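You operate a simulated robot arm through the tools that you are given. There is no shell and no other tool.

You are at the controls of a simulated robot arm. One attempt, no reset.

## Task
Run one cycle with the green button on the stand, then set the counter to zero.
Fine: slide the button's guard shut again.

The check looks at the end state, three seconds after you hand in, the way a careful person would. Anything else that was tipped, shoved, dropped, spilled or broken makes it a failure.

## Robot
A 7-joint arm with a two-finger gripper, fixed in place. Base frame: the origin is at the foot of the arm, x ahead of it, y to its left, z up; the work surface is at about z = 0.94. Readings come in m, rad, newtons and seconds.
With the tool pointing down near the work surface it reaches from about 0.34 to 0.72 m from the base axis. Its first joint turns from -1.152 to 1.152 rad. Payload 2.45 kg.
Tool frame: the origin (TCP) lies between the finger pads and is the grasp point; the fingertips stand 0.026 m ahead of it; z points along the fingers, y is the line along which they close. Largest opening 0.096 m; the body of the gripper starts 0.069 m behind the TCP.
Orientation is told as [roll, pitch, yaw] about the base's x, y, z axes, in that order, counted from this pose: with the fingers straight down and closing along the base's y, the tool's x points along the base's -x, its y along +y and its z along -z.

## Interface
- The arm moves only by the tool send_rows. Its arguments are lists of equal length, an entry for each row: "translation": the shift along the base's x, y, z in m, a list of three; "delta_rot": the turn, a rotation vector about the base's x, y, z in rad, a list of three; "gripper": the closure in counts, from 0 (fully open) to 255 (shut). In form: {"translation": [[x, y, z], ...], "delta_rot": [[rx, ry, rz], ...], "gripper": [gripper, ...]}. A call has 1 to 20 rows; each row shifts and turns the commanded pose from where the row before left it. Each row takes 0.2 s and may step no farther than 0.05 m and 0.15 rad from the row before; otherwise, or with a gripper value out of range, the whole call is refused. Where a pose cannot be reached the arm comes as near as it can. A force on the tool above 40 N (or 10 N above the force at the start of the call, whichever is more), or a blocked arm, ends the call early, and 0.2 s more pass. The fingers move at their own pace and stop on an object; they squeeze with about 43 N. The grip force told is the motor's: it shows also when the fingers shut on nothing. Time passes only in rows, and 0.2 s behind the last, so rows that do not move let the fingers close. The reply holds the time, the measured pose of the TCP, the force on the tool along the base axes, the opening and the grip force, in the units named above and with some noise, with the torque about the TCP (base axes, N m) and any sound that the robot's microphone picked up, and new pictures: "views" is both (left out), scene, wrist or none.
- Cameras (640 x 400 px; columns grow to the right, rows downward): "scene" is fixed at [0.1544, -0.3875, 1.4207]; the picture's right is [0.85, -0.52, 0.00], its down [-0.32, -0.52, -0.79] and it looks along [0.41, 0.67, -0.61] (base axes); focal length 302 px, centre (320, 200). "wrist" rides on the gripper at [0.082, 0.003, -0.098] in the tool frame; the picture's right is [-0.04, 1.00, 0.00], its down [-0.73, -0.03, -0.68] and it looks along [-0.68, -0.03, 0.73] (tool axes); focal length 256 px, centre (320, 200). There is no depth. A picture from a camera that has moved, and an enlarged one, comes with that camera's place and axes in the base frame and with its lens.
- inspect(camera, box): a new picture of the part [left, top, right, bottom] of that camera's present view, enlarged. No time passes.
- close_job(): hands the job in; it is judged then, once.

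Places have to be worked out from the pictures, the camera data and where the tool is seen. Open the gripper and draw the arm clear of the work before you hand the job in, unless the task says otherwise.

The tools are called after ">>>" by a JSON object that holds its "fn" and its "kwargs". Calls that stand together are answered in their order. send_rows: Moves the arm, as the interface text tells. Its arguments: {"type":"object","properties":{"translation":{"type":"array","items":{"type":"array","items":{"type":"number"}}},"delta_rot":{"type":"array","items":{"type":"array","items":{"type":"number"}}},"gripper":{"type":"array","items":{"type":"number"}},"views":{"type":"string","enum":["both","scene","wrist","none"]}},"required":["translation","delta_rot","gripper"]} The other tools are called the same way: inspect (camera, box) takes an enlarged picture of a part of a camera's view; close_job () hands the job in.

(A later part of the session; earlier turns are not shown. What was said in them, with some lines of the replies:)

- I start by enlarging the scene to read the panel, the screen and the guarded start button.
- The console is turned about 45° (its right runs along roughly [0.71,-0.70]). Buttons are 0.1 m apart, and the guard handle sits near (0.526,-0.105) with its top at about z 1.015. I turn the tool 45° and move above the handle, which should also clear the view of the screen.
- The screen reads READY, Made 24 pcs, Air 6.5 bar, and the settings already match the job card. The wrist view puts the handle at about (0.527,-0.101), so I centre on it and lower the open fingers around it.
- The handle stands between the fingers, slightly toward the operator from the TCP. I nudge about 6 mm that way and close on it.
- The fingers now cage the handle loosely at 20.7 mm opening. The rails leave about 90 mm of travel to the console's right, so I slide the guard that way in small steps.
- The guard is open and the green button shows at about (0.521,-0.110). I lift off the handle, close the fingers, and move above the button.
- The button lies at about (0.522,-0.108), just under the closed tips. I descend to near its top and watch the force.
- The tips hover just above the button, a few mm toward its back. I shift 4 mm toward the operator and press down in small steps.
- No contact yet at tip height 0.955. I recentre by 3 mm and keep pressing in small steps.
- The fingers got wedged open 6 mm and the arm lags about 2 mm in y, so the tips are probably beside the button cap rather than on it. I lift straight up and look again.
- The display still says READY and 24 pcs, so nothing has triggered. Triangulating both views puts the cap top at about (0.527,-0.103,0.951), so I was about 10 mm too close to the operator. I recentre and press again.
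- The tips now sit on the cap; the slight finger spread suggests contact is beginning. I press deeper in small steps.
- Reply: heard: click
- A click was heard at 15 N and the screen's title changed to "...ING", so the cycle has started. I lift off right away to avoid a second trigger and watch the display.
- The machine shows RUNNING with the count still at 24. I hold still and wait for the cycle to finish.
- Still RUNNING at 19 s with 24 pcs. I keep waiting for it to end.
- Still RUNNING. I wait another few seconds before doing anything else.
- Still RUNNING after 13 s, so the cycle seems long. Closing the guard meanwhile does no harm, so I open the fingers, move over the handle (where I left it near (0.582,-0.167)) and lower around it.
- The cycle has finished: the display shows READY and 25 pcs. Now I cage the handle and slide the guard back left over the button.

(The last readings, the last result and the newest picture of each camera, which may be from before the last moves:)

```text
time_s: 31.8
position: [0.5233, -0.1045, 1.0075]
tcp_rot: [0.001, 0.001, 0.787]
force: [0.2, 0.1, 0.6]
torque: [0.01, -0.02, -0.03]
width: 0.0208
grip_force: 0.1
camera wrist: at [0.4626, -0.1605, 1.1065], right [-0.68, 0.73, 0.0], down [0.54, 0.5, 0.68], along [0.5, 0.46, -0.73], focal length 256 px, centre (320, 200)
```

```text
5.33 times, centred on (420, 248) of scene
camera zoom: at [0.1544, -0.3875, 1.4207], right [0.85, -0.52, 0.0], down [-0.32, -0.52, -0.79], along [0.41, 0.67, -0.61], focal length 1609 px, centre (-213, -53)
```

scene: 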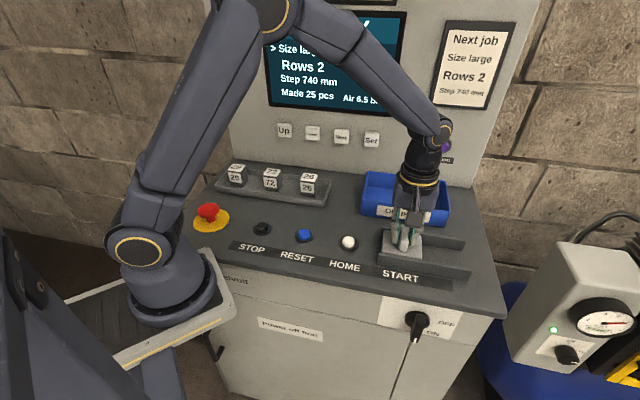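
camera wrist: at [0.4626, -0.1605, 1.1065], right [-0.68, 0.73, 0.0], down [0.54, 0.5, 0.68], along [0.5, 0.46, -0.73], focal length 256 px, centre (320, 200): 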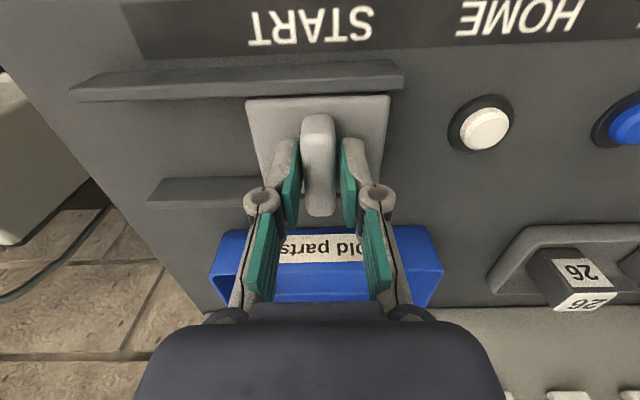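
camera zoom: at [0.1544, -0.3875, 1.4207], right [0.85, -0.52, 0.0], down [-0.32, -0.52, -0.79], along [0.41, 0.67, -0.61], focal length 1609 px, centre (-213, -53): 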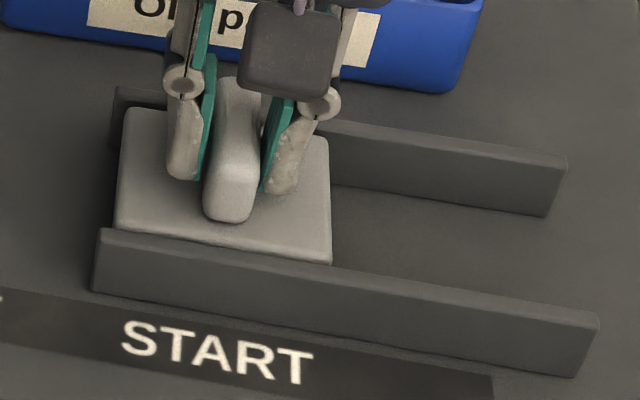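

The guard plate's corners are back at exactly their original pixels, so it is shut. I lift off, close the fingers, and travel to above the blue RESET button at about (0.384,0.037).

>>> {"fn": "send_rows", "kwargs": {"translation": [[0, 0, 0.03], [0, 0, 0.03], [0, 0, 0.02], [-0.0232, 0.0236, 0], [-0.0232, 0.0236, 0], [-0.0232, 0.0236, 0], [-0.0232, 0.0236, 0], [-0.0232, 0.0236, 0], [-0.0232, 0.0236, 0], [0, 0, 0]], "delta_rot": [[0, 0, 0], [0, 0, 0], [0, 0, 0], [0, 0, 0], [0, 0, 0], [0, 0, 0], [0, 0, 0], [0, 0, 0], [0, 0, 0], [0, 0, 0]], "gripper": [200, 200, 200, 255, 255, 255, 255, 255, 255, 255]}}

>>> {"fn": "inspect", "kwargs": {"camera": "scene", "box": [250, 200, 410, 300]}}

>>> {"fn": "inspect", "kwargs": {"camera": "wrist", "box": [240, 50, 400, 150]}}

>>> {"fn": "inspect", "kwargs": {"camera": "scene", "box": [250, 0, 410, 120]}}

```text
time_s: 34.0
position: [0.382, 0.0367, 1.0875]
tcp_rot: [0.001, 0.001, 0.785]
force: [0.4, 0.1, 1.1]
torque: [-0.02, 0.0, 0.01]
width: 0.0001
grip_force: 28.4
camera wrist: at [0.3214, -0.019, 1.1874], right [-0.68, 0.74, 0.0], down [0.54, 0.5, 0.68], along [0.5, 0.46, -0.73], focal length 256 px, centre (320, 200)
```

scene: 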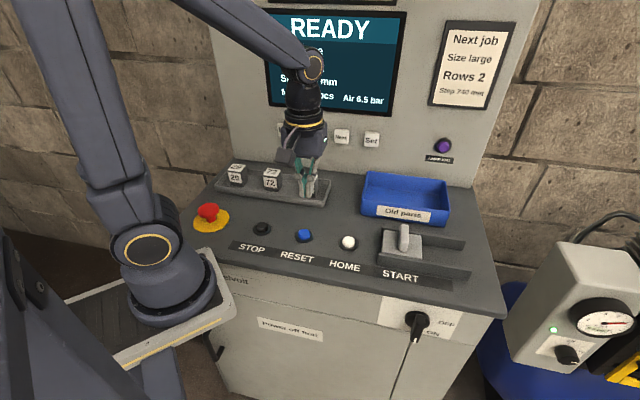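
wrist: 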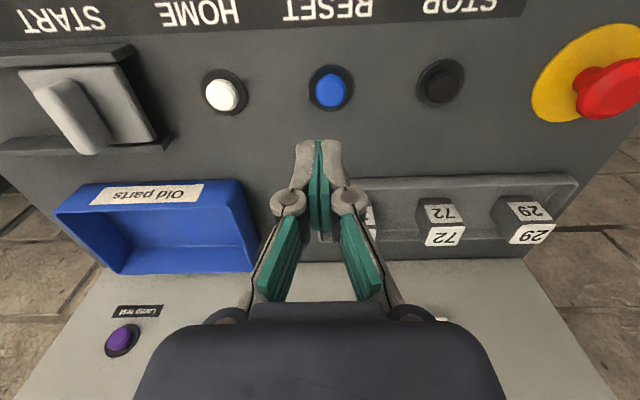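

```text
4.00 times, centred on (330, 250) of scene
camera zoom: at [0.1544, -0.3875, 1.4207], right [0.85, -0.52, 0.0], down [-0.32, -0.52, -0.79], along [0.41, 0.67, -0.61], focal length 1206 px, centre (280, 0)
```

zoom: 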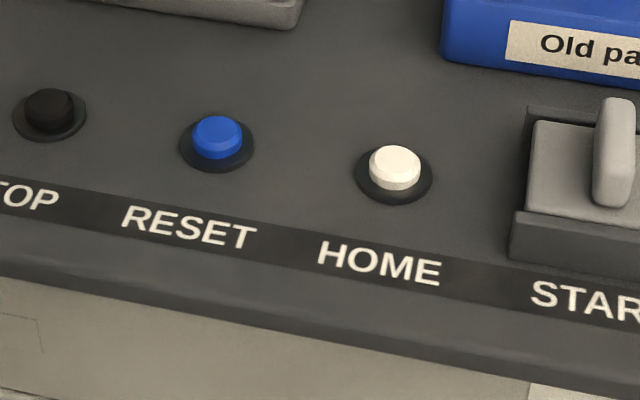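

```text
4.00 times, centred on (320, 100) of wrist
camera zoom: at [0.3214, -0.019, 1.1874], right [-0.68, 0.74, 0.0], down [0.54, 0.5, 0.68], along [0.5, 0.46, -0.73], focal length 1024 px, centre (320, 600)
```

zoom: 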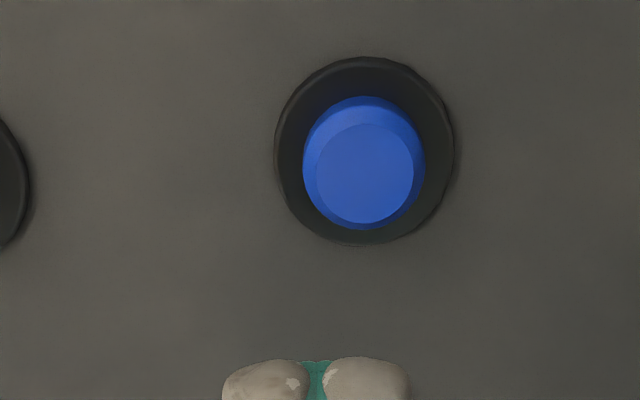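

```text
3.33 times, centred on (330, 60) of scene
camera zoom: at [0.1544, -0.3875, 1.4207], right [0.85, -0.52, 0.0], down [-0.32, -0.52, -0.79], along [0.41, 0.67, -0.61], focal length 1005 px, centre (287, 667)
```

zoom: 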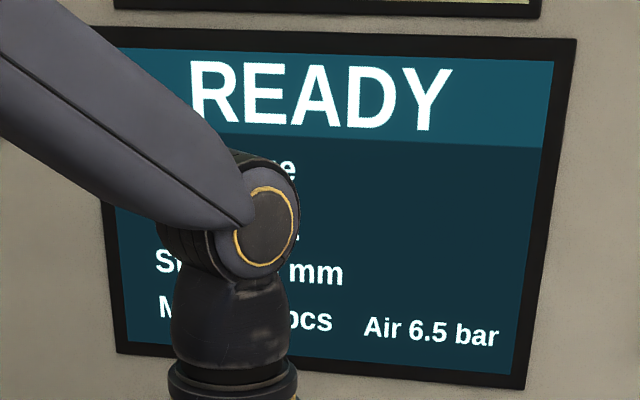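

READY is shown, and both cameras put the blue RESET cap at about (0.380,0.045,0.951). I shift over it and press gently.

>>> {"fn": "send_rows", "kwargs": {"translation": [[-0.002, 0.0085, -0.03], [0, 0, -0.03], [0, 0, -0.03], [0, 0, -0.013], [0, 0, -0.003], [0, 0, -0.003], [0, 0, -0.003], [0, 0, 0]], "delta_rot": [[0, 0, 0], [0, 0, 0], [0, 0, 0], [0, 0, 0], [0, 0, 0], [0, 0, 0], [0, 0, 0], [0, 0, 0]], "gripper": [255, 255, 255, 255, 255, 255, 255, 255]}}

>>> {"fn": "inspect", "kwargs": {"camera": "scene", "box": [250, 200, 410, 300]}}

>>> {"fn": "inspect", "kwargs": {"camera": "scene", "box": [250, 0, 410, 120]}}

```text
time_s: 35.8
position: [0.3808, 0.0435, 0.9735]
tcp_rot: [0.0, -0.001, 0.784]
force: [1.6, 0.1, 1.2]
torque: [-0.02, -0.01, -0.03]
width: 0.0057
grip_force: 28.7
camera wrist: at [0.3199, -0.0112, 1.074], right [-0.68, 0.74, 0.0], down [0.54, 0.5, 0.68], along [0.5, 0.46, -0.73], focal length 256 px, centre (320, 200)
```

scene: 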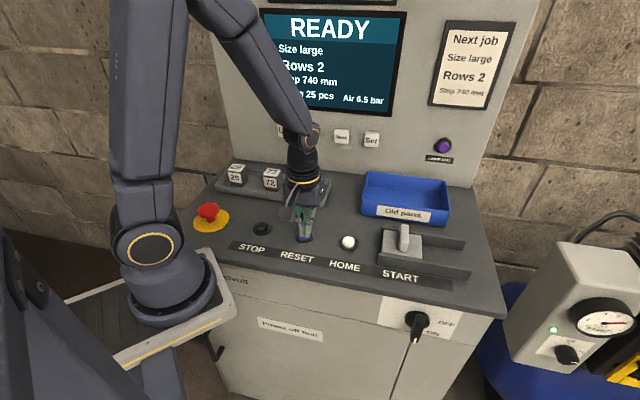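
wrist: 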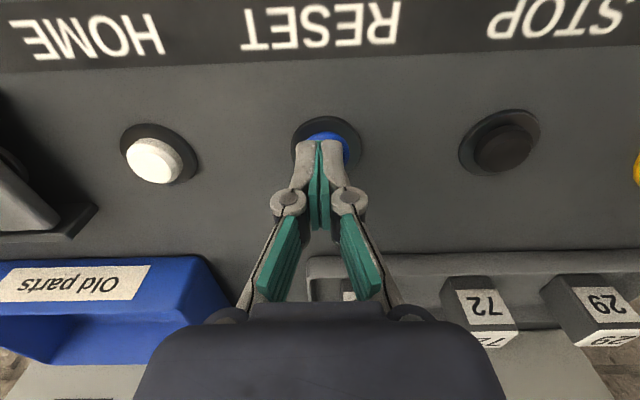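

```text
4.00 times, centred on (330, 250) of scene
camera zoom: at [0.1544, -0.3875, 1.4207], right [0.85, -0.52, 0.0], down [-0.32, -0.52, -0.79], along [0.41, 0.67, -0.61], focal length 1206 px, centre (280, 0)
```

zoom: 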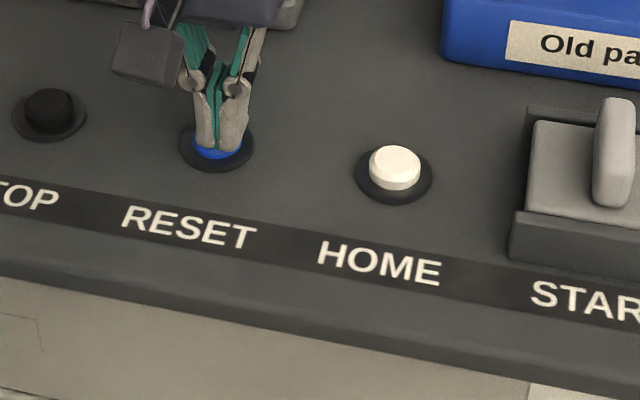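

```text
3.33 times, centred on (330, 60) of scene
camera zoom: at [0.1544, -0.3875, 1.4207], right [0.85, -0.52, 0.0], down [-0.32, -0.52, -0.79], along [0.41, 0.67, -0.61], focal length 1005 px, centre (287, 667)
```

zoom: 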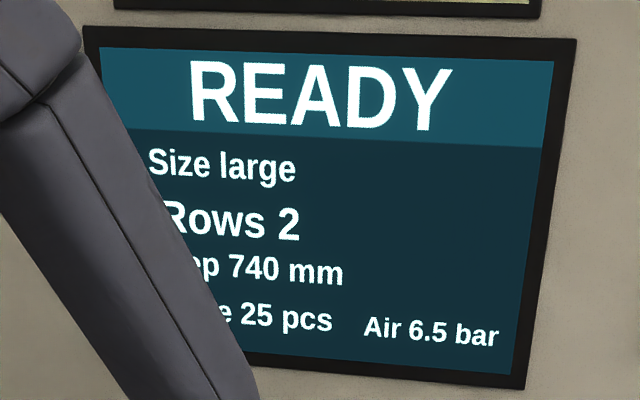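

The tips rest on the blue cap and the display still says 25 pcs. I press a few mm further until it clicks.

>>> {"fn": "send_rows", "kwargs": {"translation": [[0, 0, -0.002], [0, 0, -0.002], [0, 0, 0]], "delta_rot": [[0, 0, 0], [0, 0, 0], [0, 0, 0]], "gripper": [255, 255, 255]}}

>>> {"fn": "inspect", "kwargs": {"camera": "scene", "box": [250, 0, 410, 120]}}

```text
time_s: 36.6
position: [0.3802, 0.0429, 0.9713]
tcp_rot: [-0.001, -0.001, 0.786]
force: [-2.5, -1.0, 23.2]
torque: [-0.03, 0.07, -0.01]
width: 0.006
grip_force: 28.6
heard: click
camera wrist: at [0.3197, -0.0112, 1.0704], right [-0.68, 0.74, 0.0], down [0.54, 0.5, 0.68], along [0.5, 0.46, -0.73], focal length 256 px, centre (320, 200)
```

scene: 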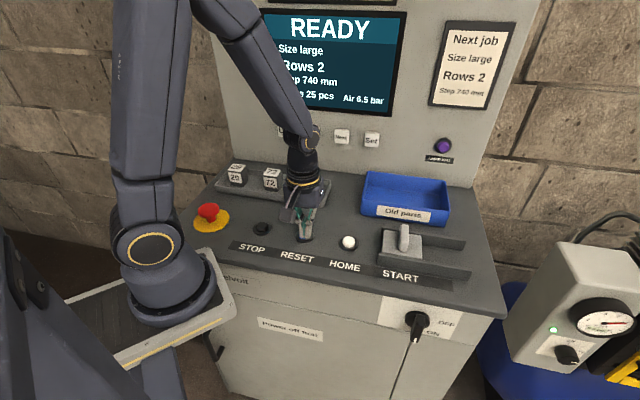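
wrist: 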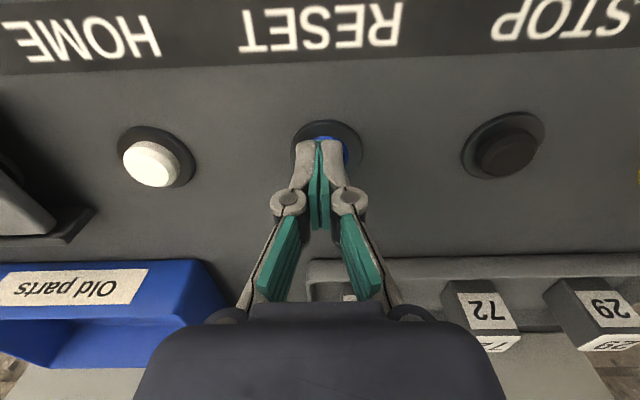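

```text
3.33 times, centred on (330, 60) of scene
camera zoom: at [0.1541, -0.3875, 1.4207], right [0.85, -0.52, 0.0], down [-0.32, -0.52, -0.79], along [0.41, 0.67, -0.61], focal length 1005 px, centre (287, 667)
```

zoom: 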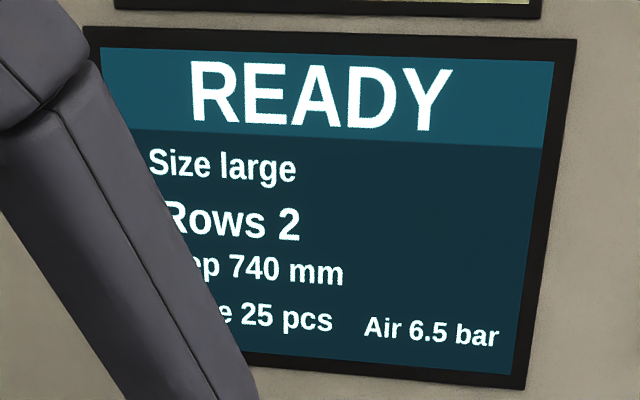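

It clicked, but the count is still 25; a counter reset may need the button held. I keep it pressed for a few seconds and watch the display.

>>> {"fn": "send_rows", "kwargs": {"translation": [[0, 0, 0], [0, 0, 0], [0, 0, 0], [0, 0, 0], [0, 0, 0], [0, 0, 0], [0, 0, 0], [0, 0, 0], [0, 0, 0], [0, 0, 0]], "delta_rot": [[0, 0, 0], [0, 0, 0], [0, 0, 0], [0, 0, 0], [0, 0, 0], [0, 0, 0], [0, 0, 0], [0, 0, 0], [0, 0, 0], [0, 0, 0]], "gripper": [255, 255, 255, 255, 255, 255, 255, 255, 255, 255], "views": "scene"}}

>>> {"fn": "inspect", "kwargs": {"camera": "scene", "box": [250, 0, 410, 120]}}

```text
time_s: 38.8
position: [0.3799, 0.0436, 0.9705]
tcp_rot: [0.0, -0.004, 0.787]
force: [0.9, -0.5, 25.3]
torque: [-0.05, 0.0, -0.02]
width: 0.0061
grip_force: 28.8
```

scene: 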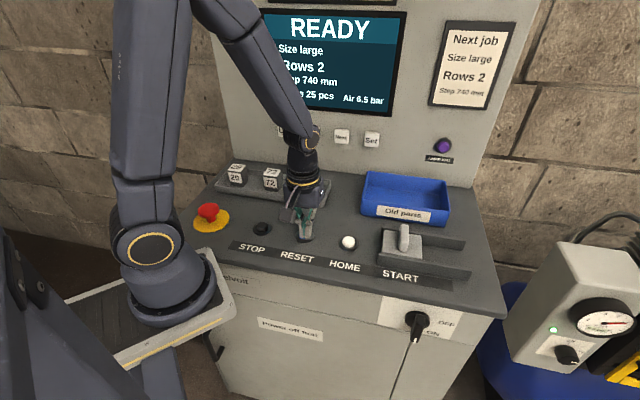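

```text
3.33 times, centred on (330, 60) of scene
camera zoom: at [0.1542, -0.3875, 1.4207], right [0.85, -0.52, 0.0], down [-0.32, -0.52, -0.79], along [0.41, 0.67, -0.61], focal length 1005 px, centre (287, 667)
```

zoom: 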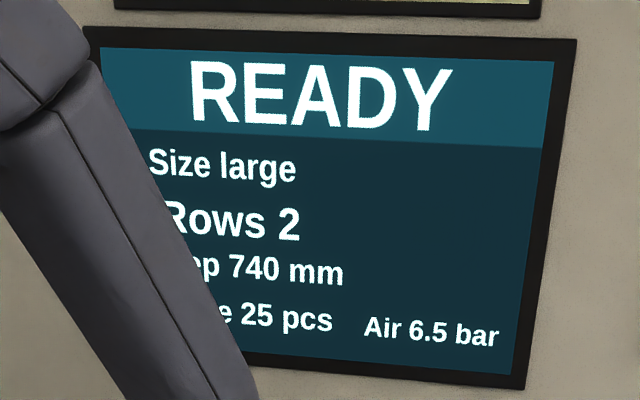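

Held about 2.5 s with no change. I hold a little longer before concluding anything.

>>> {"fn": "send_rows", "kwargs": {"translation": [[0, 0, 0], [0, 0, 0], [0, 0, 0], [0, 0, 0], [0, 0, 0], [0, 0, 0], [0, 0, 0], [0, 0, 0], [0, 0, 0], [0, 0, 0], [0, 0, 0], [0, 0, 0], [0, 0, 0], [0, 0, 0], [0, 0, 0]], "delta_rot": [[0, 0, 0], [0, 0, 0], [0, 0, 0], [0, 0, 0], [0, 0, 0], [0, 0, 0], [0, 0, 0], [0, 0, 0], [0, 0, 0], [0, 0, 0], [0, 0, 0], [0, 0, 0], [0, 0, 0], [0, 0, 0], [0, 0, 0]], "gripper": [255, 255, 255, 255, 255, 255, 255, 255, 255, 255, 255, 255, 255, 255, 255], "views": "scene"}}

>>> {"fn": "inspect", "kwargs": {"camera": "scene", "box": [250, 0, 410, 120]}}

```text
time_s: 42.0
position: [0.38, 0.044, 0.9702]
tcp_rot: [0.0, 0.001, 0.786]
force: [3.2, 0.3, 25.9]
torque: [0.0, -0.09, -0.05]
width: 0.0063
grip_force: 28.5
```

scene: 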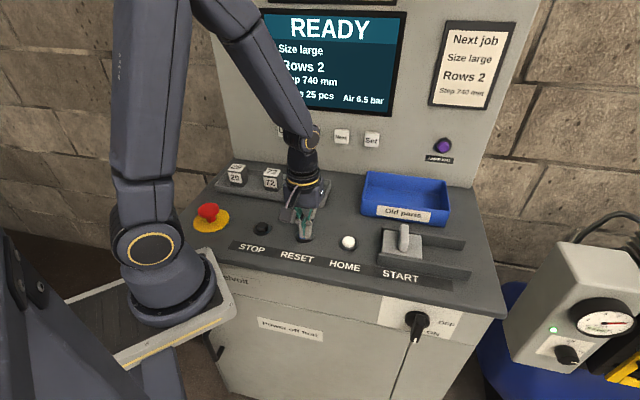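

```text
3.33 times, centred on (330, 60) of scene
camera zoom: at [0.1542, -0.3875, 1.4207], right [0.85, -0.52, 0.0], down [-0.32, -0.52, -0.79], along [0.41, 0.67, -0.61], focal length 1005 px, centre (287, 667)
```

zoom: 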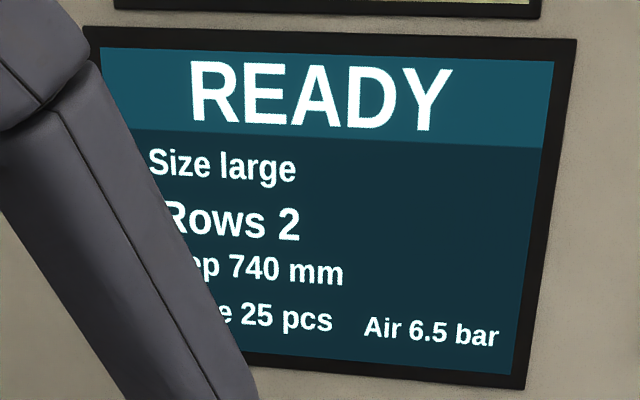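

RESET doesn't touch the count, so it is likely a fault reset. The counter may be set through the Up/Down/Next/Set keys, and there is a plate above the screen that may explain it. I release and raise the tool, tilting it so the wrist camera sees the panel.

>>> {"fn": "send_rows", "kwargs": {"translation": [[0, 0, 0.02], [0, 0, 0.04], [0.0115, 0.009, 0.0315], [0.0115, 0.009, 0.0315], [0.0115, 0.009, 0.0315], [0.0115, 0.009, 0.0315], [0.0115, 0.009, 0.0315], [0.0115, 0.009, 0.0315], [0.0115, 0.009, 0.0315], [0, 0, 0]], "delta_rot": [[0, 0, 0], [0, 0, 0], [0.106, -0.106, 0], [0.106, -0.106, 0], [0.106, -0.106, 0], [0.106, -0.106, 0], [0.106, -0.106, 0], [0.106, -0.106, 0], [0.106, -0.106, 0], [0, 0, 0]], "gripper": [255, 255, 255, 255, 255, 255, 255, 255, 255, 255]}}

>>> {"fn": "inspect", "kwargs": {"camera": "scene", "box": [250, 0, 450, 160]}}

```text
time_s: 44.2
position: [0.4615, 0.1056, 1.2523]
tcp_rot: [0.001, -1.051, 0.786]
force: [-0.4, 0.5, 0.0]
torque: [0.04, 0.0, 0.0]
width: 0.0002
grip_force: 28.6
camera wrist: at [0.3699, 0.0194, 1.2315], right [-0.69, 0.72, 0.03], down [-0.14, -0.18, 0.97], along [0.71, 0.67, 0.22], focal length 256 px, centre (320, 200)
```

scene: 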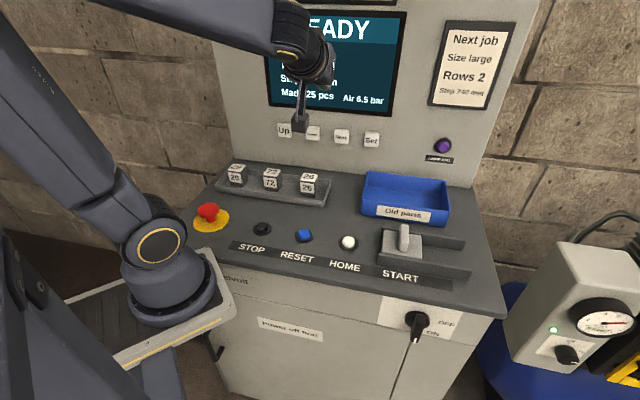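
wrist: 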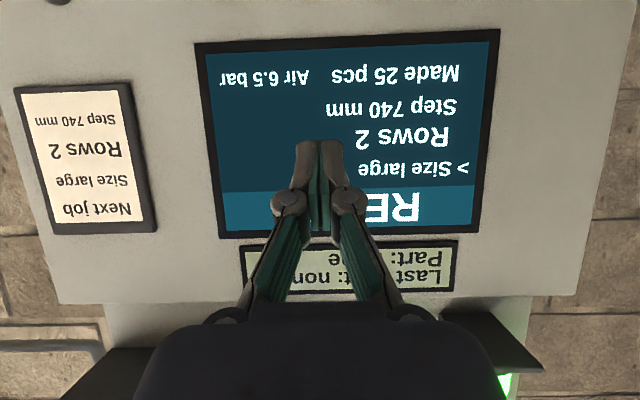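

```text
2.50 times, centred on (350, 80) of scene
camera zoom: at [0.1544, -0.3875, 1.4207], right [0.85, -0.52, 0.0], down [-0.32, -0.52, -0.79], along [0.41, 0.67, -0.61], focal length 754 px, centre (245, 500)
```

zoom: 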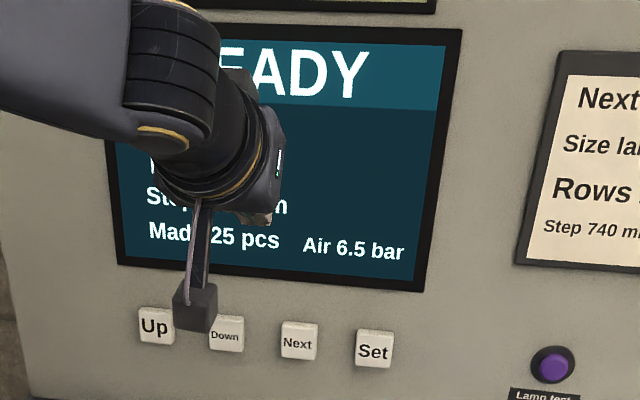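

A second display above the screen reads something like "Last ...: none / Part: ...". I enlarge it to read it.

>>> {"fn": "inspect", "kwargs": {"camera": "wrist", "box": [230, 220, 480, 310]}}

>>> {"fn": "inspect", "kwargs": {"camera": "wrist", "box": [180, 20, 520, 240]}}

```text
2.56 times, centred on (355, 265) of wrist
camera zoom: at [0.3699, 0.0194, 1.2315], right [-0.69, 0.72, 0.03], down [-0.14, -0.18, 0.97], along [0.71, 0.67, 0.22], focal length 655 px, centre (230, 34)
```

zoom: 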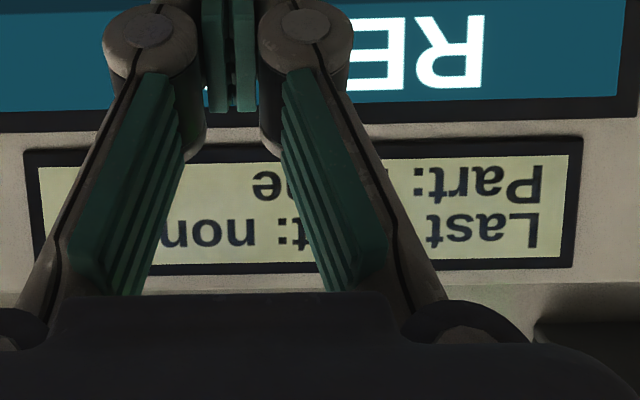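

```text
1.82 times, centred on (350, 130) of wrist
camera zoom: at [0.3699, 0.0194, 1.2315], right [-0.69, 0.72, 0.03], down [-0.14, -0.18, 0.97], along [0.71, 0.67, 0.22], focal length 465 px, centre (266, 327)
```

zoom: 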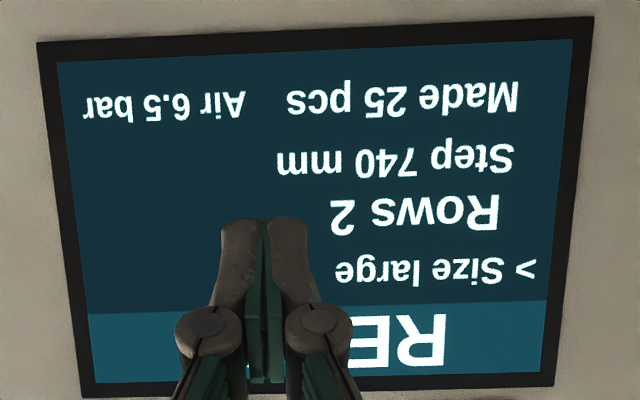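

The upper plate just reports last fault/part status, so the Made counter has to go through the key row. Triangulated, the keys have fronts at about 0.575 m along the console's depth axis, z≈1.06, 82 mm apart, with Next near (0.594,0.219,1.058). I move the tilted tool to a standoff in front of Next.

>>> {"fn": "send_rows", "kwargs": {"translation": [[0.0175, 0.0137, -0.0372], [0.0175, 0.0137, -0.0372], [0.0175, 0.0137, -0.0372], [0.0175, 0.0137, -0.0372], [0.0175, 0.0137, -0.0372], [0, 0, 0]], "delta_rot": [[0, 0, 0], [0, 0, 0], [0, 0, 0], [0, 0, 0], [0, 0, 0], [0, 0, 0]], "gripper": [255, 255, 255, 255, 255, 255]}}

>>> {"fn": "inspect", "kwargs": {"camera": "scene", "box": [250, 60, 450, 220]}}

>>> {"fn": "inspect", "kwargs": {"camera": "scene", "box": [250, 0, 410, 120]}}

```text
time_s: 45.6
position: [0.5487, 0.1746, 1.0667]
tcp_rot: [0.0, -1.05, 0.786]
force: [-0.4, 0.8, -0.7]
torque: [-0.03, -0.01, 0.0]
width: 0.0001
grip_force: 28.8
camera wrist: at [0.4574, 0.0884, 1.0462], right [-0.69, 0.72, 0.03], down [-0.14, -0.18, 0.97], along [0.71, 0.67, 0.22], focal length 256 px, centre (320, 200)
```

scene: 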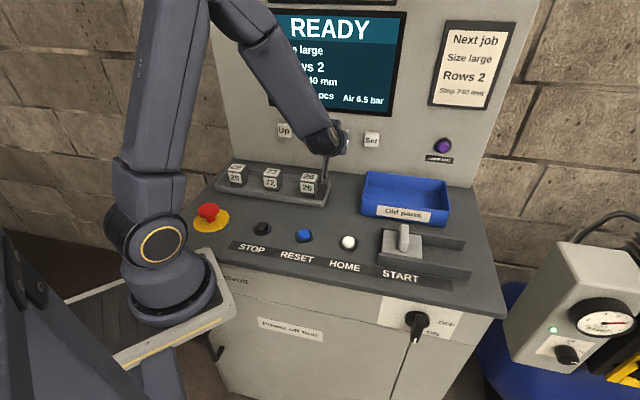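
wrist: 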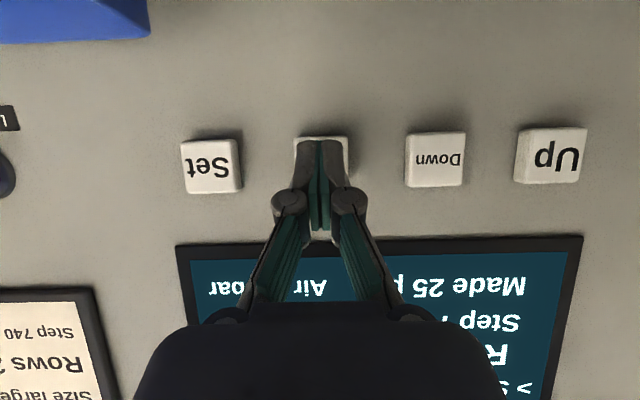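

```text
2.50 times, centred on (350, 140) of scene
camera zoom: at [0.1545, -0.3875, 1.4207], right [0.85, -0.52, 0.0], down [-0.32, -0.52, -0.79], along [0.41, 0.67, -0.61], focal length 754 px, centre (245, 350)
```

zoom: 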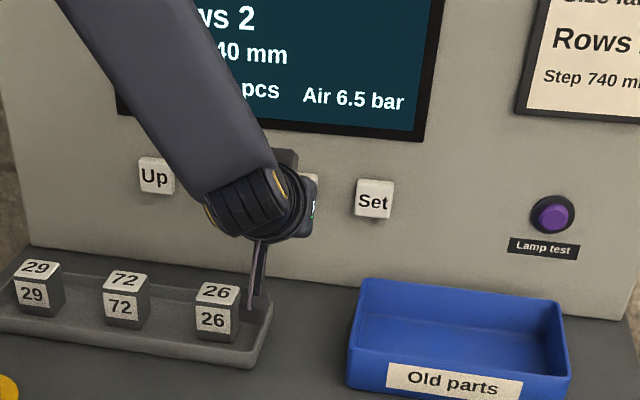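

```text
3.33 times, centred on (330, 60) of scene
camera zoom: at [0.1545, -0.3875, 1.4207], right [0.85, -0.52, 0.0], down [-0.32, -0.52, -0.79], along [0.41, 0.67, -0.61], focal length 1005 px, centre (287, 667)
```

zoom: 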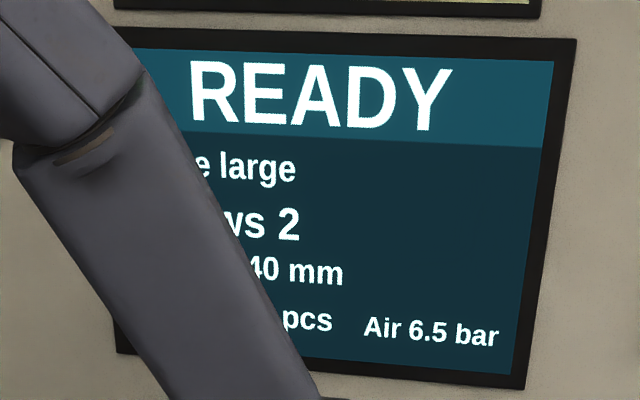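

In the zoom, the camera stalk under the hand seems to come near the block marked 26. I check that closely before moving.

>>> {"fn": "inspect", "kwargs": {"camera": "scene", "box": [300, 120, 390, 210]}}

```text
4.44 times, centred on (345, 165) of scene
camera zoom: at [0.1545, -0.3875, 1.4207], right [0.85, -0.52, 0.0], down [-0.32, -0.52, -0.79], along [0.41, 0.67, -0.61], focal length 1340 px, centre (209, 356)
```

zoom: 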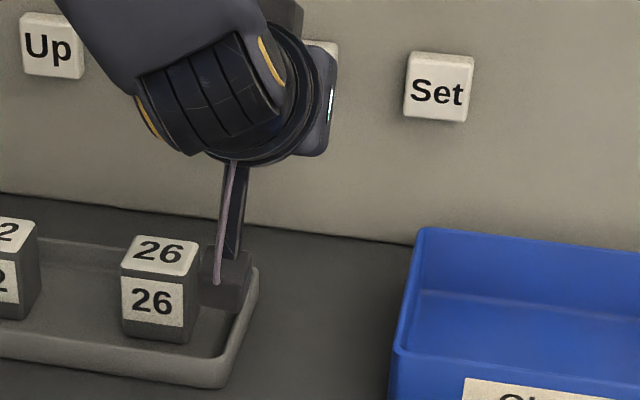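

The camera block is well above the tray block (about 3 cm) and off to its side, so the approach is clear. I advance 30 mm along the panel normal toward Next, then creep in.

>>> {"fn": "send_rows", "kwargs": {"translation": [[0.0106, 0.0106, 0], [0.0106, 0.0106, 0], [0.0021, 0.0021, 0], [0.0021, 0.0021, 0], [0, 0, 0]], "delta_rot": [[0, 0, 0], [0, 0, 0], [0, 0, 0], [0, 0, 0], [0, 0, 0]], "gripper": [255, 255, 255, 255, 255]}}

>>> {"fn": "inspect", "kwargs": {"camera": "wrist", "box": [240, 90, 400, 190]}}

```text
time_s: 46.8
position: [0.5741, 0.2001, 1.0652]
tcp_rot: [-0.001, -1.046, 0.785]
force: [-30.2, -21.5, 12.6]
torque: [0.22, -0.15, 0.19]
width: 0.0062
grip_force: 28.9
heard: click
camera wrist: at [0.4811, 0.1129, 1.0457], right [-0.69, 0.72, 0.04], down [-0.14, -0.18, 0.97], along [0.71, 0.67, 0.22], focal length 256 px, centre (320, 200)
```

scene: 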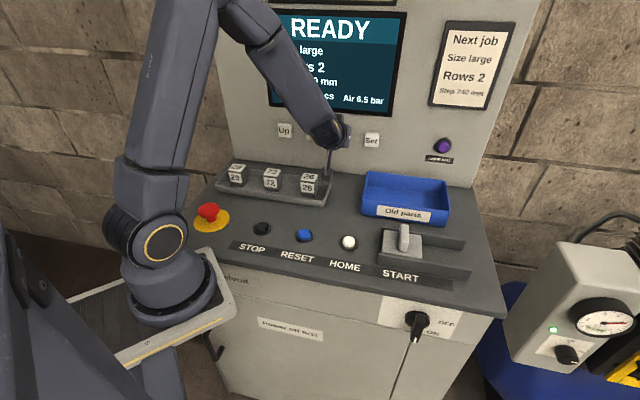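
wrist: 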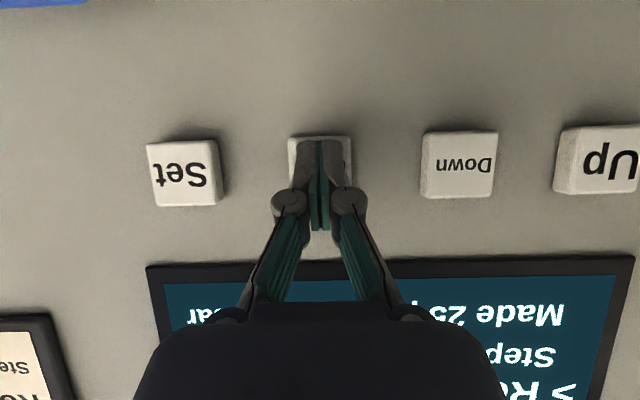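

```text
4.00 times, centred on (320, 140) of wrist
camera zoom: at [0.4811, 0.1129, 1.0457], right [-0.69, 0.72, 0.04], down [-0.14, -0.18, 0.97], along [0.71, 0.67, 0.22], focal length 1024 px, centre (320, 440)
```

zoom: 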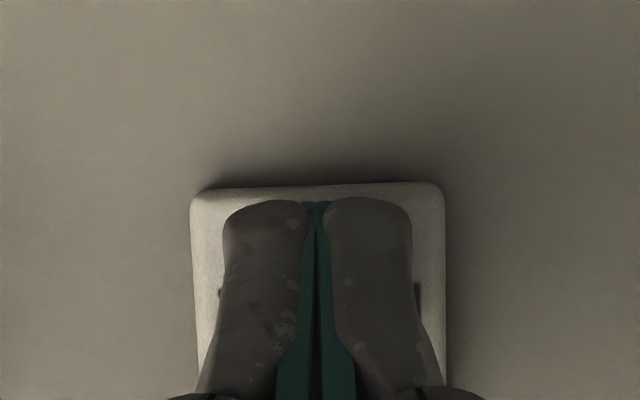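

Click, and the cursor moved to "> Rows", so Next steps through the lines. I back off 20 mm and press again, slightly less deep.

>>> {"fn": "send_rows", "kwargs": {"translation": [[-0.0071, -0.0071, 0], [-0.0071, -0.0071, 0], [0, 0, 0], [0.0071, 0.0071, 0], [0.0028, 0.0028, 0], [0.0028, 0.0028, 0], [0, 0, 0], [-0.0071, -0.0071, 0], [-0.0057, -0.0057, 0], [0, 0, 0]], "delta_rot": [[0, 0, 0], [0, 0, 0], [0, 0, 0], [0, 0, 0], [0, 0, 0], [0, 0, 0], [0, 0, 0], [0, 0, 0], [0, 0, 0], [0, 0, 0]], "gripper": [255, 255, 255, 255, 255, 255, 255, 255, 255, 255]}}

>>> {"fn": "inspect", "kwargs": {"camera": "wrist", "box": [380, 240, 640, 400]}}

```text
time_s: 49.0
position: [0.56, 0.1862, 1.0649]
tcp_rot: [0.001, -1.051, 0.786]
force: [0.0, -0.3, 0.7]
torque: [0.02, -0.03, -0.01]
width: 0.0
grip_force: 28.3
heard: click
camera wrist: at [0.4685, 0.1, 1.0439], right [-0.69, 0.72, 0.03], down [-0.14, -0.18, 0.97], along [0.71, 0.67, 0.22], focal length 256 px, centre (320, 200)
```

scene: 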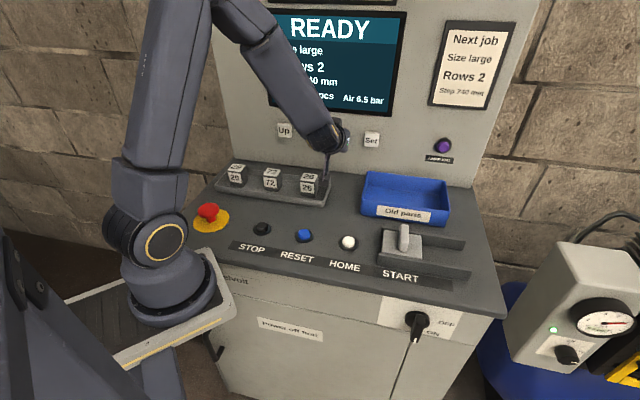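
wrist: 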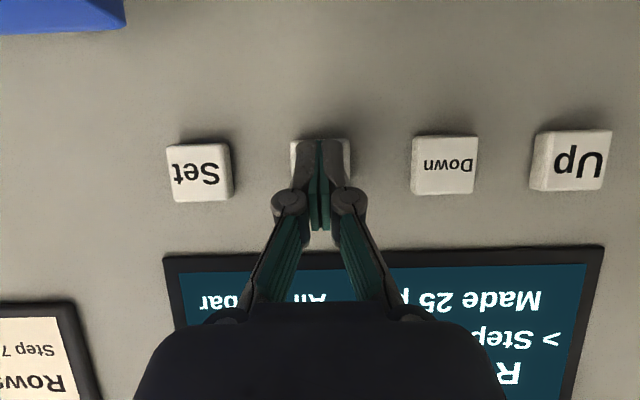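

```text
2.46 times, centred on (510, 320) of wrist
camera zoom: at [0.4685, 0.1, 1.0439], right [-0.69, 0.72, 0.03], down [-0.14, -0.18, 0.97], along [0.71, 0.67, 0.22], focal length 630 px, centre (-148, -95)
```

zoom: 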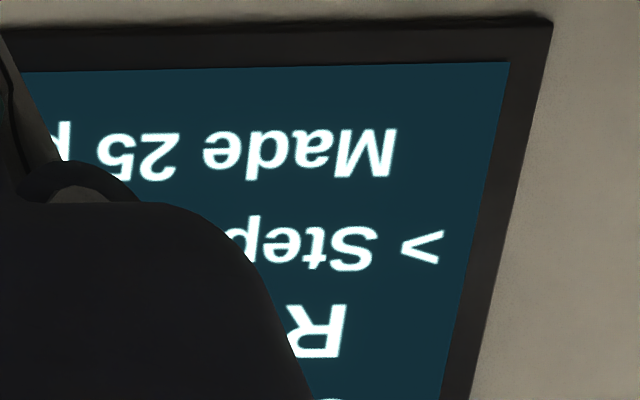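

The cursor is now on "> Step". One more press of Next should reach "Made".

>>> {"fn": "send_rows", "kwargs": {"translation": [[0.0071, 0.0071, 0], [0.0028, 0.0028, 0], [0.0028, 0.0028, 0], [0, 0, 0], [-0.0071, -0.0071, 0], [-0.0057, -0.0057, 0], [0, 0, 0]], "delta_rot": [[0, 0, 0], [0, 0, 0], [0, 0, 0], [0, 0, 0], [0, 0, 0], [0, 0, 0], [0, 0, 0]], "gripper": [255, 255, 255, 255, 255, 255, 255], "views": "wrist"}}

>>> {"fn": "inspect", "kwargs": {"camera": "wrist", "box": [380, 240, 640, 400]}}

```text
time_s: 50.6
position: [0.5608, 0.1853, 1.065]
tcp_rot: [0.001, -1.05, 0.785]
force: [-0.2, -0.6, -1.0]
torque: [-0.04, 0.0, 0.01]
width: 0.0
grip_force: 29.0
heard: click
camera wrist: at [0.4683, 0.0996, 1.0451], right [-0.69, 0.72, 0.03], down [-0.14, -0.18, 0.97], along [0.71, 0.67, 0.22], focal length 256 px, centre (320, 200)
```

wrist: 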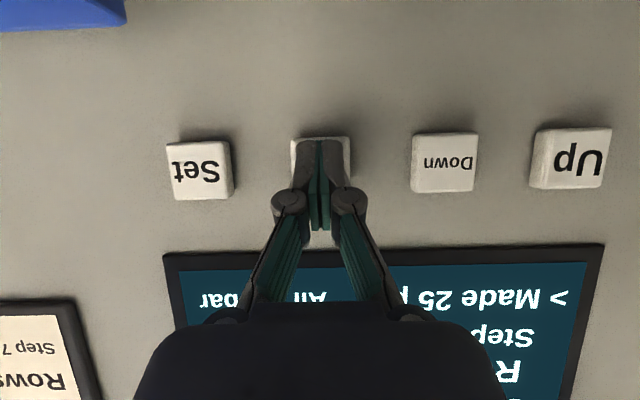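

```text
2.46 times, centred on (510, 320) of wrist
camera zoom: at [0.4683, 0.0996, 1.0451], right [-0.69, 0.72, 0.03], down [-0.14, -0.18, 0.97], along [0.71, 0.67, 0.22], focal length 630 px, centre (-148, -95)
```

zoom: 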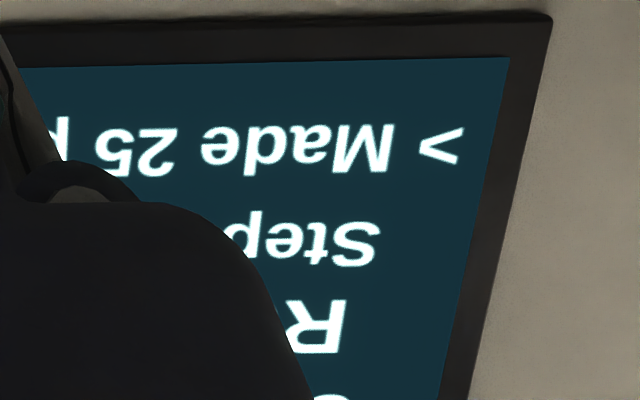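

The cursor is on "> Made 25". I slide 82 mm to the right, in front of Set (camera block clears the blue bin by about 3 cm), and press it once to see what it does.

>>> {"fn": "send_rows", "kwargs": {"translation": [[0.0193, -0.0193, 0], [0.0193, -0.0193, 0], [0.0194, -0.0194, 0], [0, 0, 0]], "delta_rot": [[0, 0, 0], [0, 0, 0], [0, 0, 0], [0, 0, 0]], "gripper": [255, 255, 255, 255]}}

>>> {"fn": "inspect", "kwargs": {"camera": "wrist", "box": [240, 90, 400, 190]}}

```text
time_s: 51.6
position: [0.6188, 0.1262, 1.0642]
tcp_rot: [0.002, -1.048, 0.786]
force: [-0.4, 0.1, -0.2]
torque: [0.03, 0.0, 0.0]
width: 0.0
grip_force: 28.5
camera wrist: at [0.5265, 0.0407, 1.0439], right [-0.69, 0.72, 0.04], down [-0.14, -0.18, 0.97], along [0.71, 0.67, 0.22], focal length 256 px, centre (320, 200)
```

scene: 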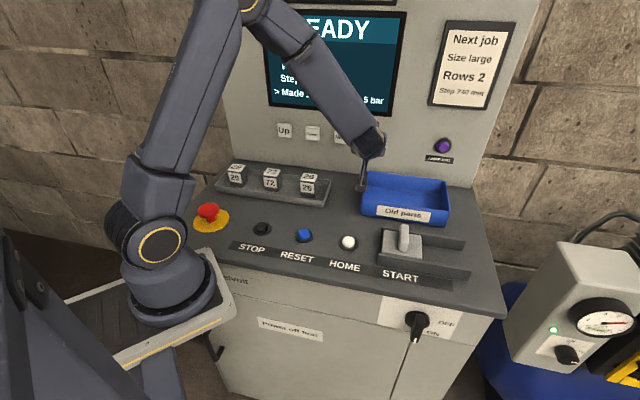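
wrist: 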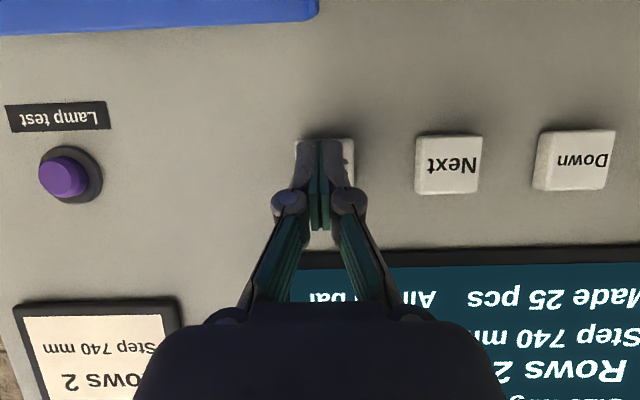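

```text
4.00 times, centred on (320, 140) of wrist
camera zoom: at [0.5265, 0.0407, 1.0439], right [-0.69, 0.72, 0.04], down [-0.14, -0.18, 0.97], along [0.71, 0.67, 0.22], focal length 1024 px, centre (320, 440)
```

zoom: 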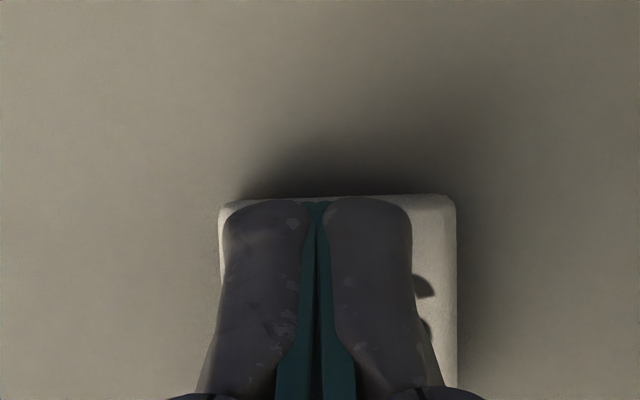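

The tips are in front of Set, just 3 mm off centre. I correct that and press once.

>>> {"fn": "send_rows", "kwargs": {"translation": [[-0.002, 0.002, 0], [0.0071, 0.0071, 0], [0.0028, 0.0028, 0], [0.0028, 0.0028, 0], [0, 0, 0], [-0.0071, -0.0071, 0], [-0.0057, -0.0057, 0], [0, 0, 0]], "delta_rot": [[0, 0, 0], [0, 0, 0], [0, 0, 0], [0, 0, 0], [0, 0, 0], [0, 0, 0], [0, 0, 0], [0, 0, 0]], "gripper": [255, 255, 255, 255, 255, 255, 255, 255]}}

>>> {"fn": "inspect", "kwargs": {"camera": "wrist", "box": [380, 240, 640, 400]}}

>>> {"fn": "inspect", "kwargs": {"camera": "scene", "box": [250, 0, 410, 120]}}

```text
time_s: 53.4
position: [0.6157, 0.1285, 1.0659]
tcp_rot: [-0.001, -1.05, 0.785]
force: [0.1, 0.4, -0.9]
torque: [-0.02, 0.0, -0.01]
width: 0.0002
grip_force: 28.9
heard: click
camera wrist: at [0.5238, 0.0432, 1.0449], right [-0.69, 0.72, 0.03], down [-0.14, -0.18, 0.97], along [0.71, 0.67, 0.22], focal length 256 px, centre (320, 200)
```

scene: 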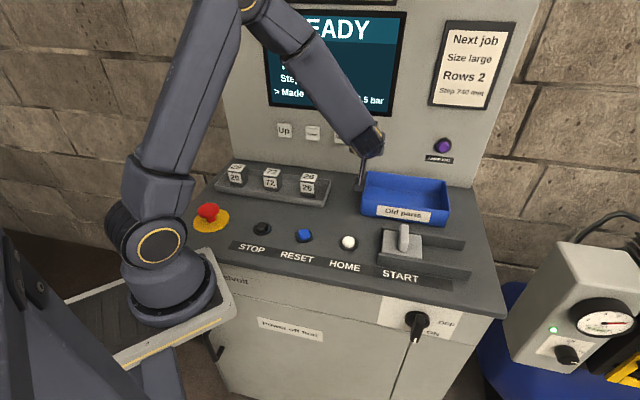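
wrist: 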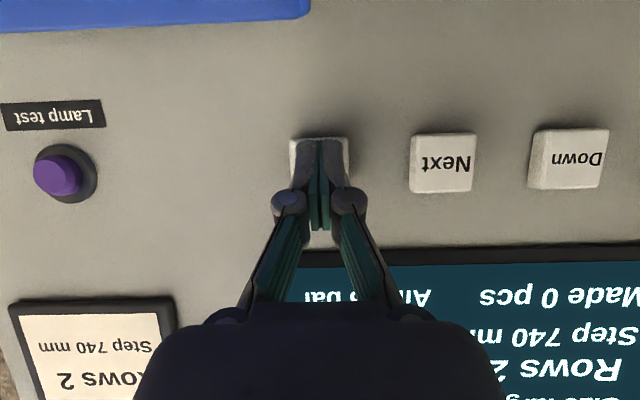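

```text
2.46 times, centred on (510, 320) of wrist
camera zoom: at [0.5238, 0.0432, 1.0449], right [-0.69, 0.72, 0.03], down [-0.14, -0.18, 0.97], along [0.71, 0.67, 0.22], focal length 630 px, centre (-148, -95)
```

zoom: 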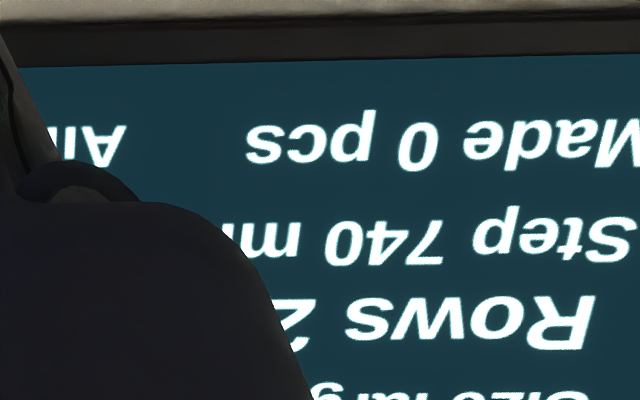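

```text
3.33 times, centred on (330, 60) of scene
camera zoom: at [0.1544, -0.3875, 1.4207], right [0.85, -0.52, 0.0], down [-0.32, -0.52, -0.79], along [0.41, 0.67, -0.61], focal length 1005 px, centre (287, 667)
```

zoom: 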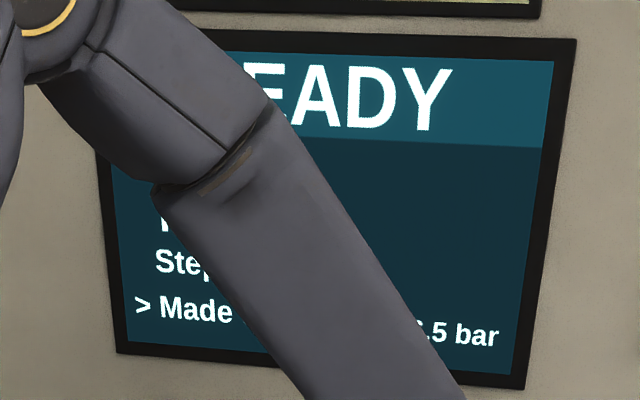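

Set zeroed it: "Made 0 pcs", with the other values unchanged. I back away from the panel, raise and level the tool, and open the gripper.

>>> {"fn": "send_rows", "kwargs": {"translation": [[-0.0159, -0.0159, 0], [-0.0159, -0.0159, 0.005], [-0.0216, -0.0159, 0.022], [-0.0216, -0.0159, 0.022], [-0.0216, -0.0159, 0.022], [-0.0216, -0.0159, 0.022], [-0.0216, -0.0159, 0.022], [-0.0216, -0.0159, 0.022], [-0.0216, -0.0159, 0.022], [-0.0216, -0.0159, 0.022], [0, 0, 0], [0, 0, 0]], "delta_rot": [[0, 0, 0], [0, 0, 0], [0, 0, 0], [-0.106, 0.106, 0], [-0.106, 0.106, 0], [-0.106, 0.106, 0], [-0.106, 0.106, 0], [-0.106, 0.106, 0], [-0.106, 0.106, 0], [-0.106, 0.106, 0], [0, 0, 0], [0, 0, 0]], "gripper": [255, 255, 255, 255, 255, 255, 100, 0, 0, 0, 0, 0]}}

>>> {"fn": "inspect", "kwargs": {"camera": "scene", "box": [180, 150, 500, 350]}}

>>> {"fn": "inspect", "kwargs": {"camera": "scene", "box": [250, 0, 410, 120]}}

>>> {"fn": "inspect", "kwargs": {"camera": "scene", "box": [360, 210, 480, 285]}}

```text
time_s: 56.0
position: [0.412, -0.028, 1.2449]
tcp_rot: [0.001, 0.001, 0.785]
force: [0.1, -0.6, 0.0]
torque: [0.02, 0.02, 0.03]
width: 0.096
grip_force: 0.0
camera wrist: at [0.3508, -0.0836, 1.3457], right [-0.68, 0.74, 0.0], down [0.54, 0.5, 0.68], along [0.5, 0.46, -0.73], focal length 256 px, centre (320, 200)
```

scene: 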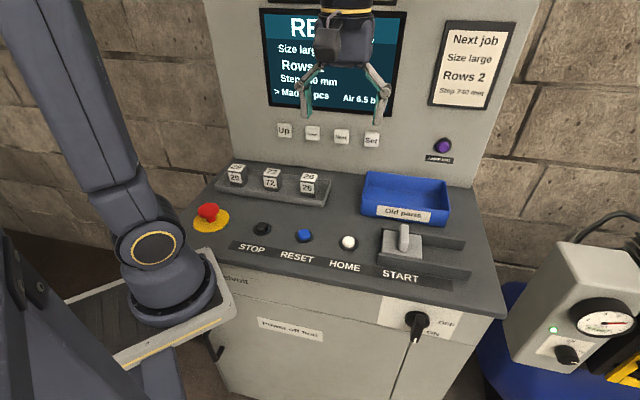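
wrist: 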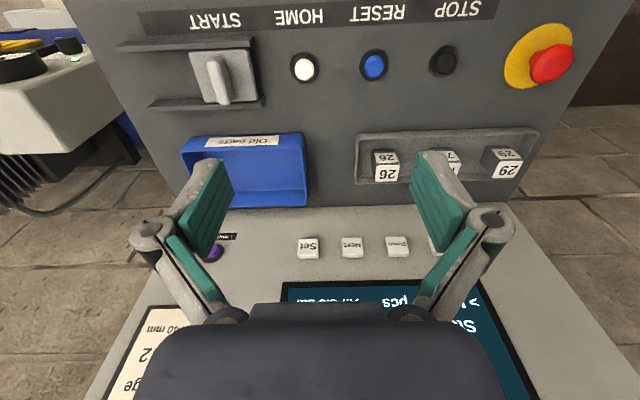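

```text
2.00 times, centred on (340, 250) of scene
camera zoom: at [0.1544, -0.3875, 1.4207], right [0.85, -0.52, 0.0], down [-0.32, -0.52, -0.79], along [0.41, 0.67, -0.61], focal length 603 px, centre (280, 100)
```

zoom: 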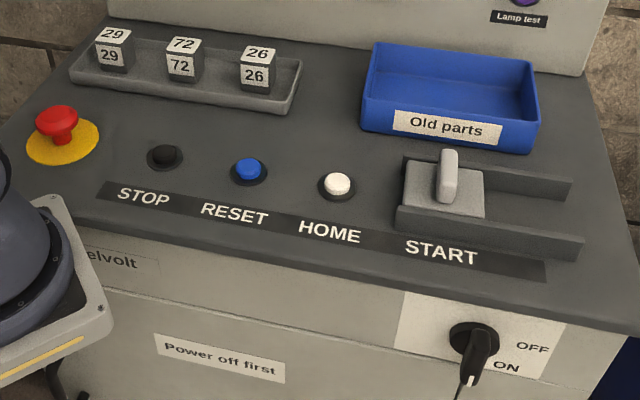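

```text
3.33 times, centred on (330, 60) of scene
camera zoom: at [0.1544, -0.3875, 1.4207], right [0.85, -0.52, 0.0], down [-0.32, -0.52, -0.79], along [0.41, 0.67, -0.61], focal length 1005 px, centre (287, 667)
```

zoom: 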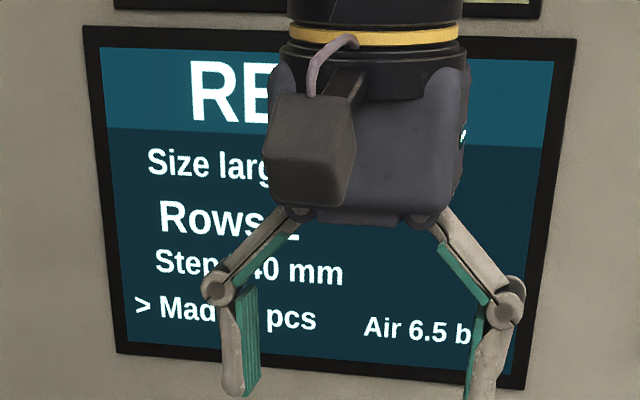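

```text
5.33 times, centred on (420, 248) of scene
camera zoom: at [0.1544, -0.3875, 1.4207], right [0.85, -0.52, 0.0], down [-0.32, -0.52, -0.79], along [0.41, 0.67, -0.61], focal length 1609 px, centre (-213, -53)
```

zoom: 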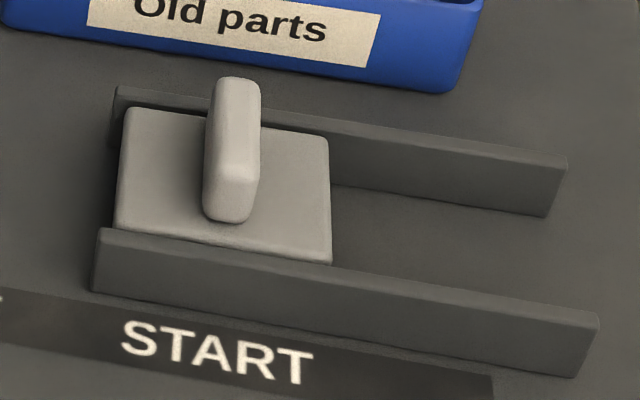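

The guard is in exactly its starting shut position, and the tray blocks, bin and other controls are undisturbed. The cycle ran once (24 to 25), the display read Made 0 pcs after I pressed Set, and the gripper is open and clear. I hand the job in.

>>> {"fn": "close_job", "kwargs": {}}

```text
The job is handed in.
```

The machine ran one cycle, the counter now reads "Made 0 pcs", and the guard over the green button is shut again.

- **Cycle:** I pressed the green button once. The display went to RUNNING, then back to READY, and the count rose from 24 to 25.
- **Counter:** I pressed the blue RESET button first and held it for about 5 seconds, but the count stayed at 25. I then used Next to move to the "Made" line, and Set cleared it to zero. Size, Rows and Step still read large, 2 and 740 mm.
- **Menu marker:** The menu's selection marker is now on "Made" instead of "Size", where it started.
- **Guard:** In the last pictures it sits exactly where it was at the start.

In the last pictures nothing else on the console had moved. The gripper is open and the arm is clear of the work.
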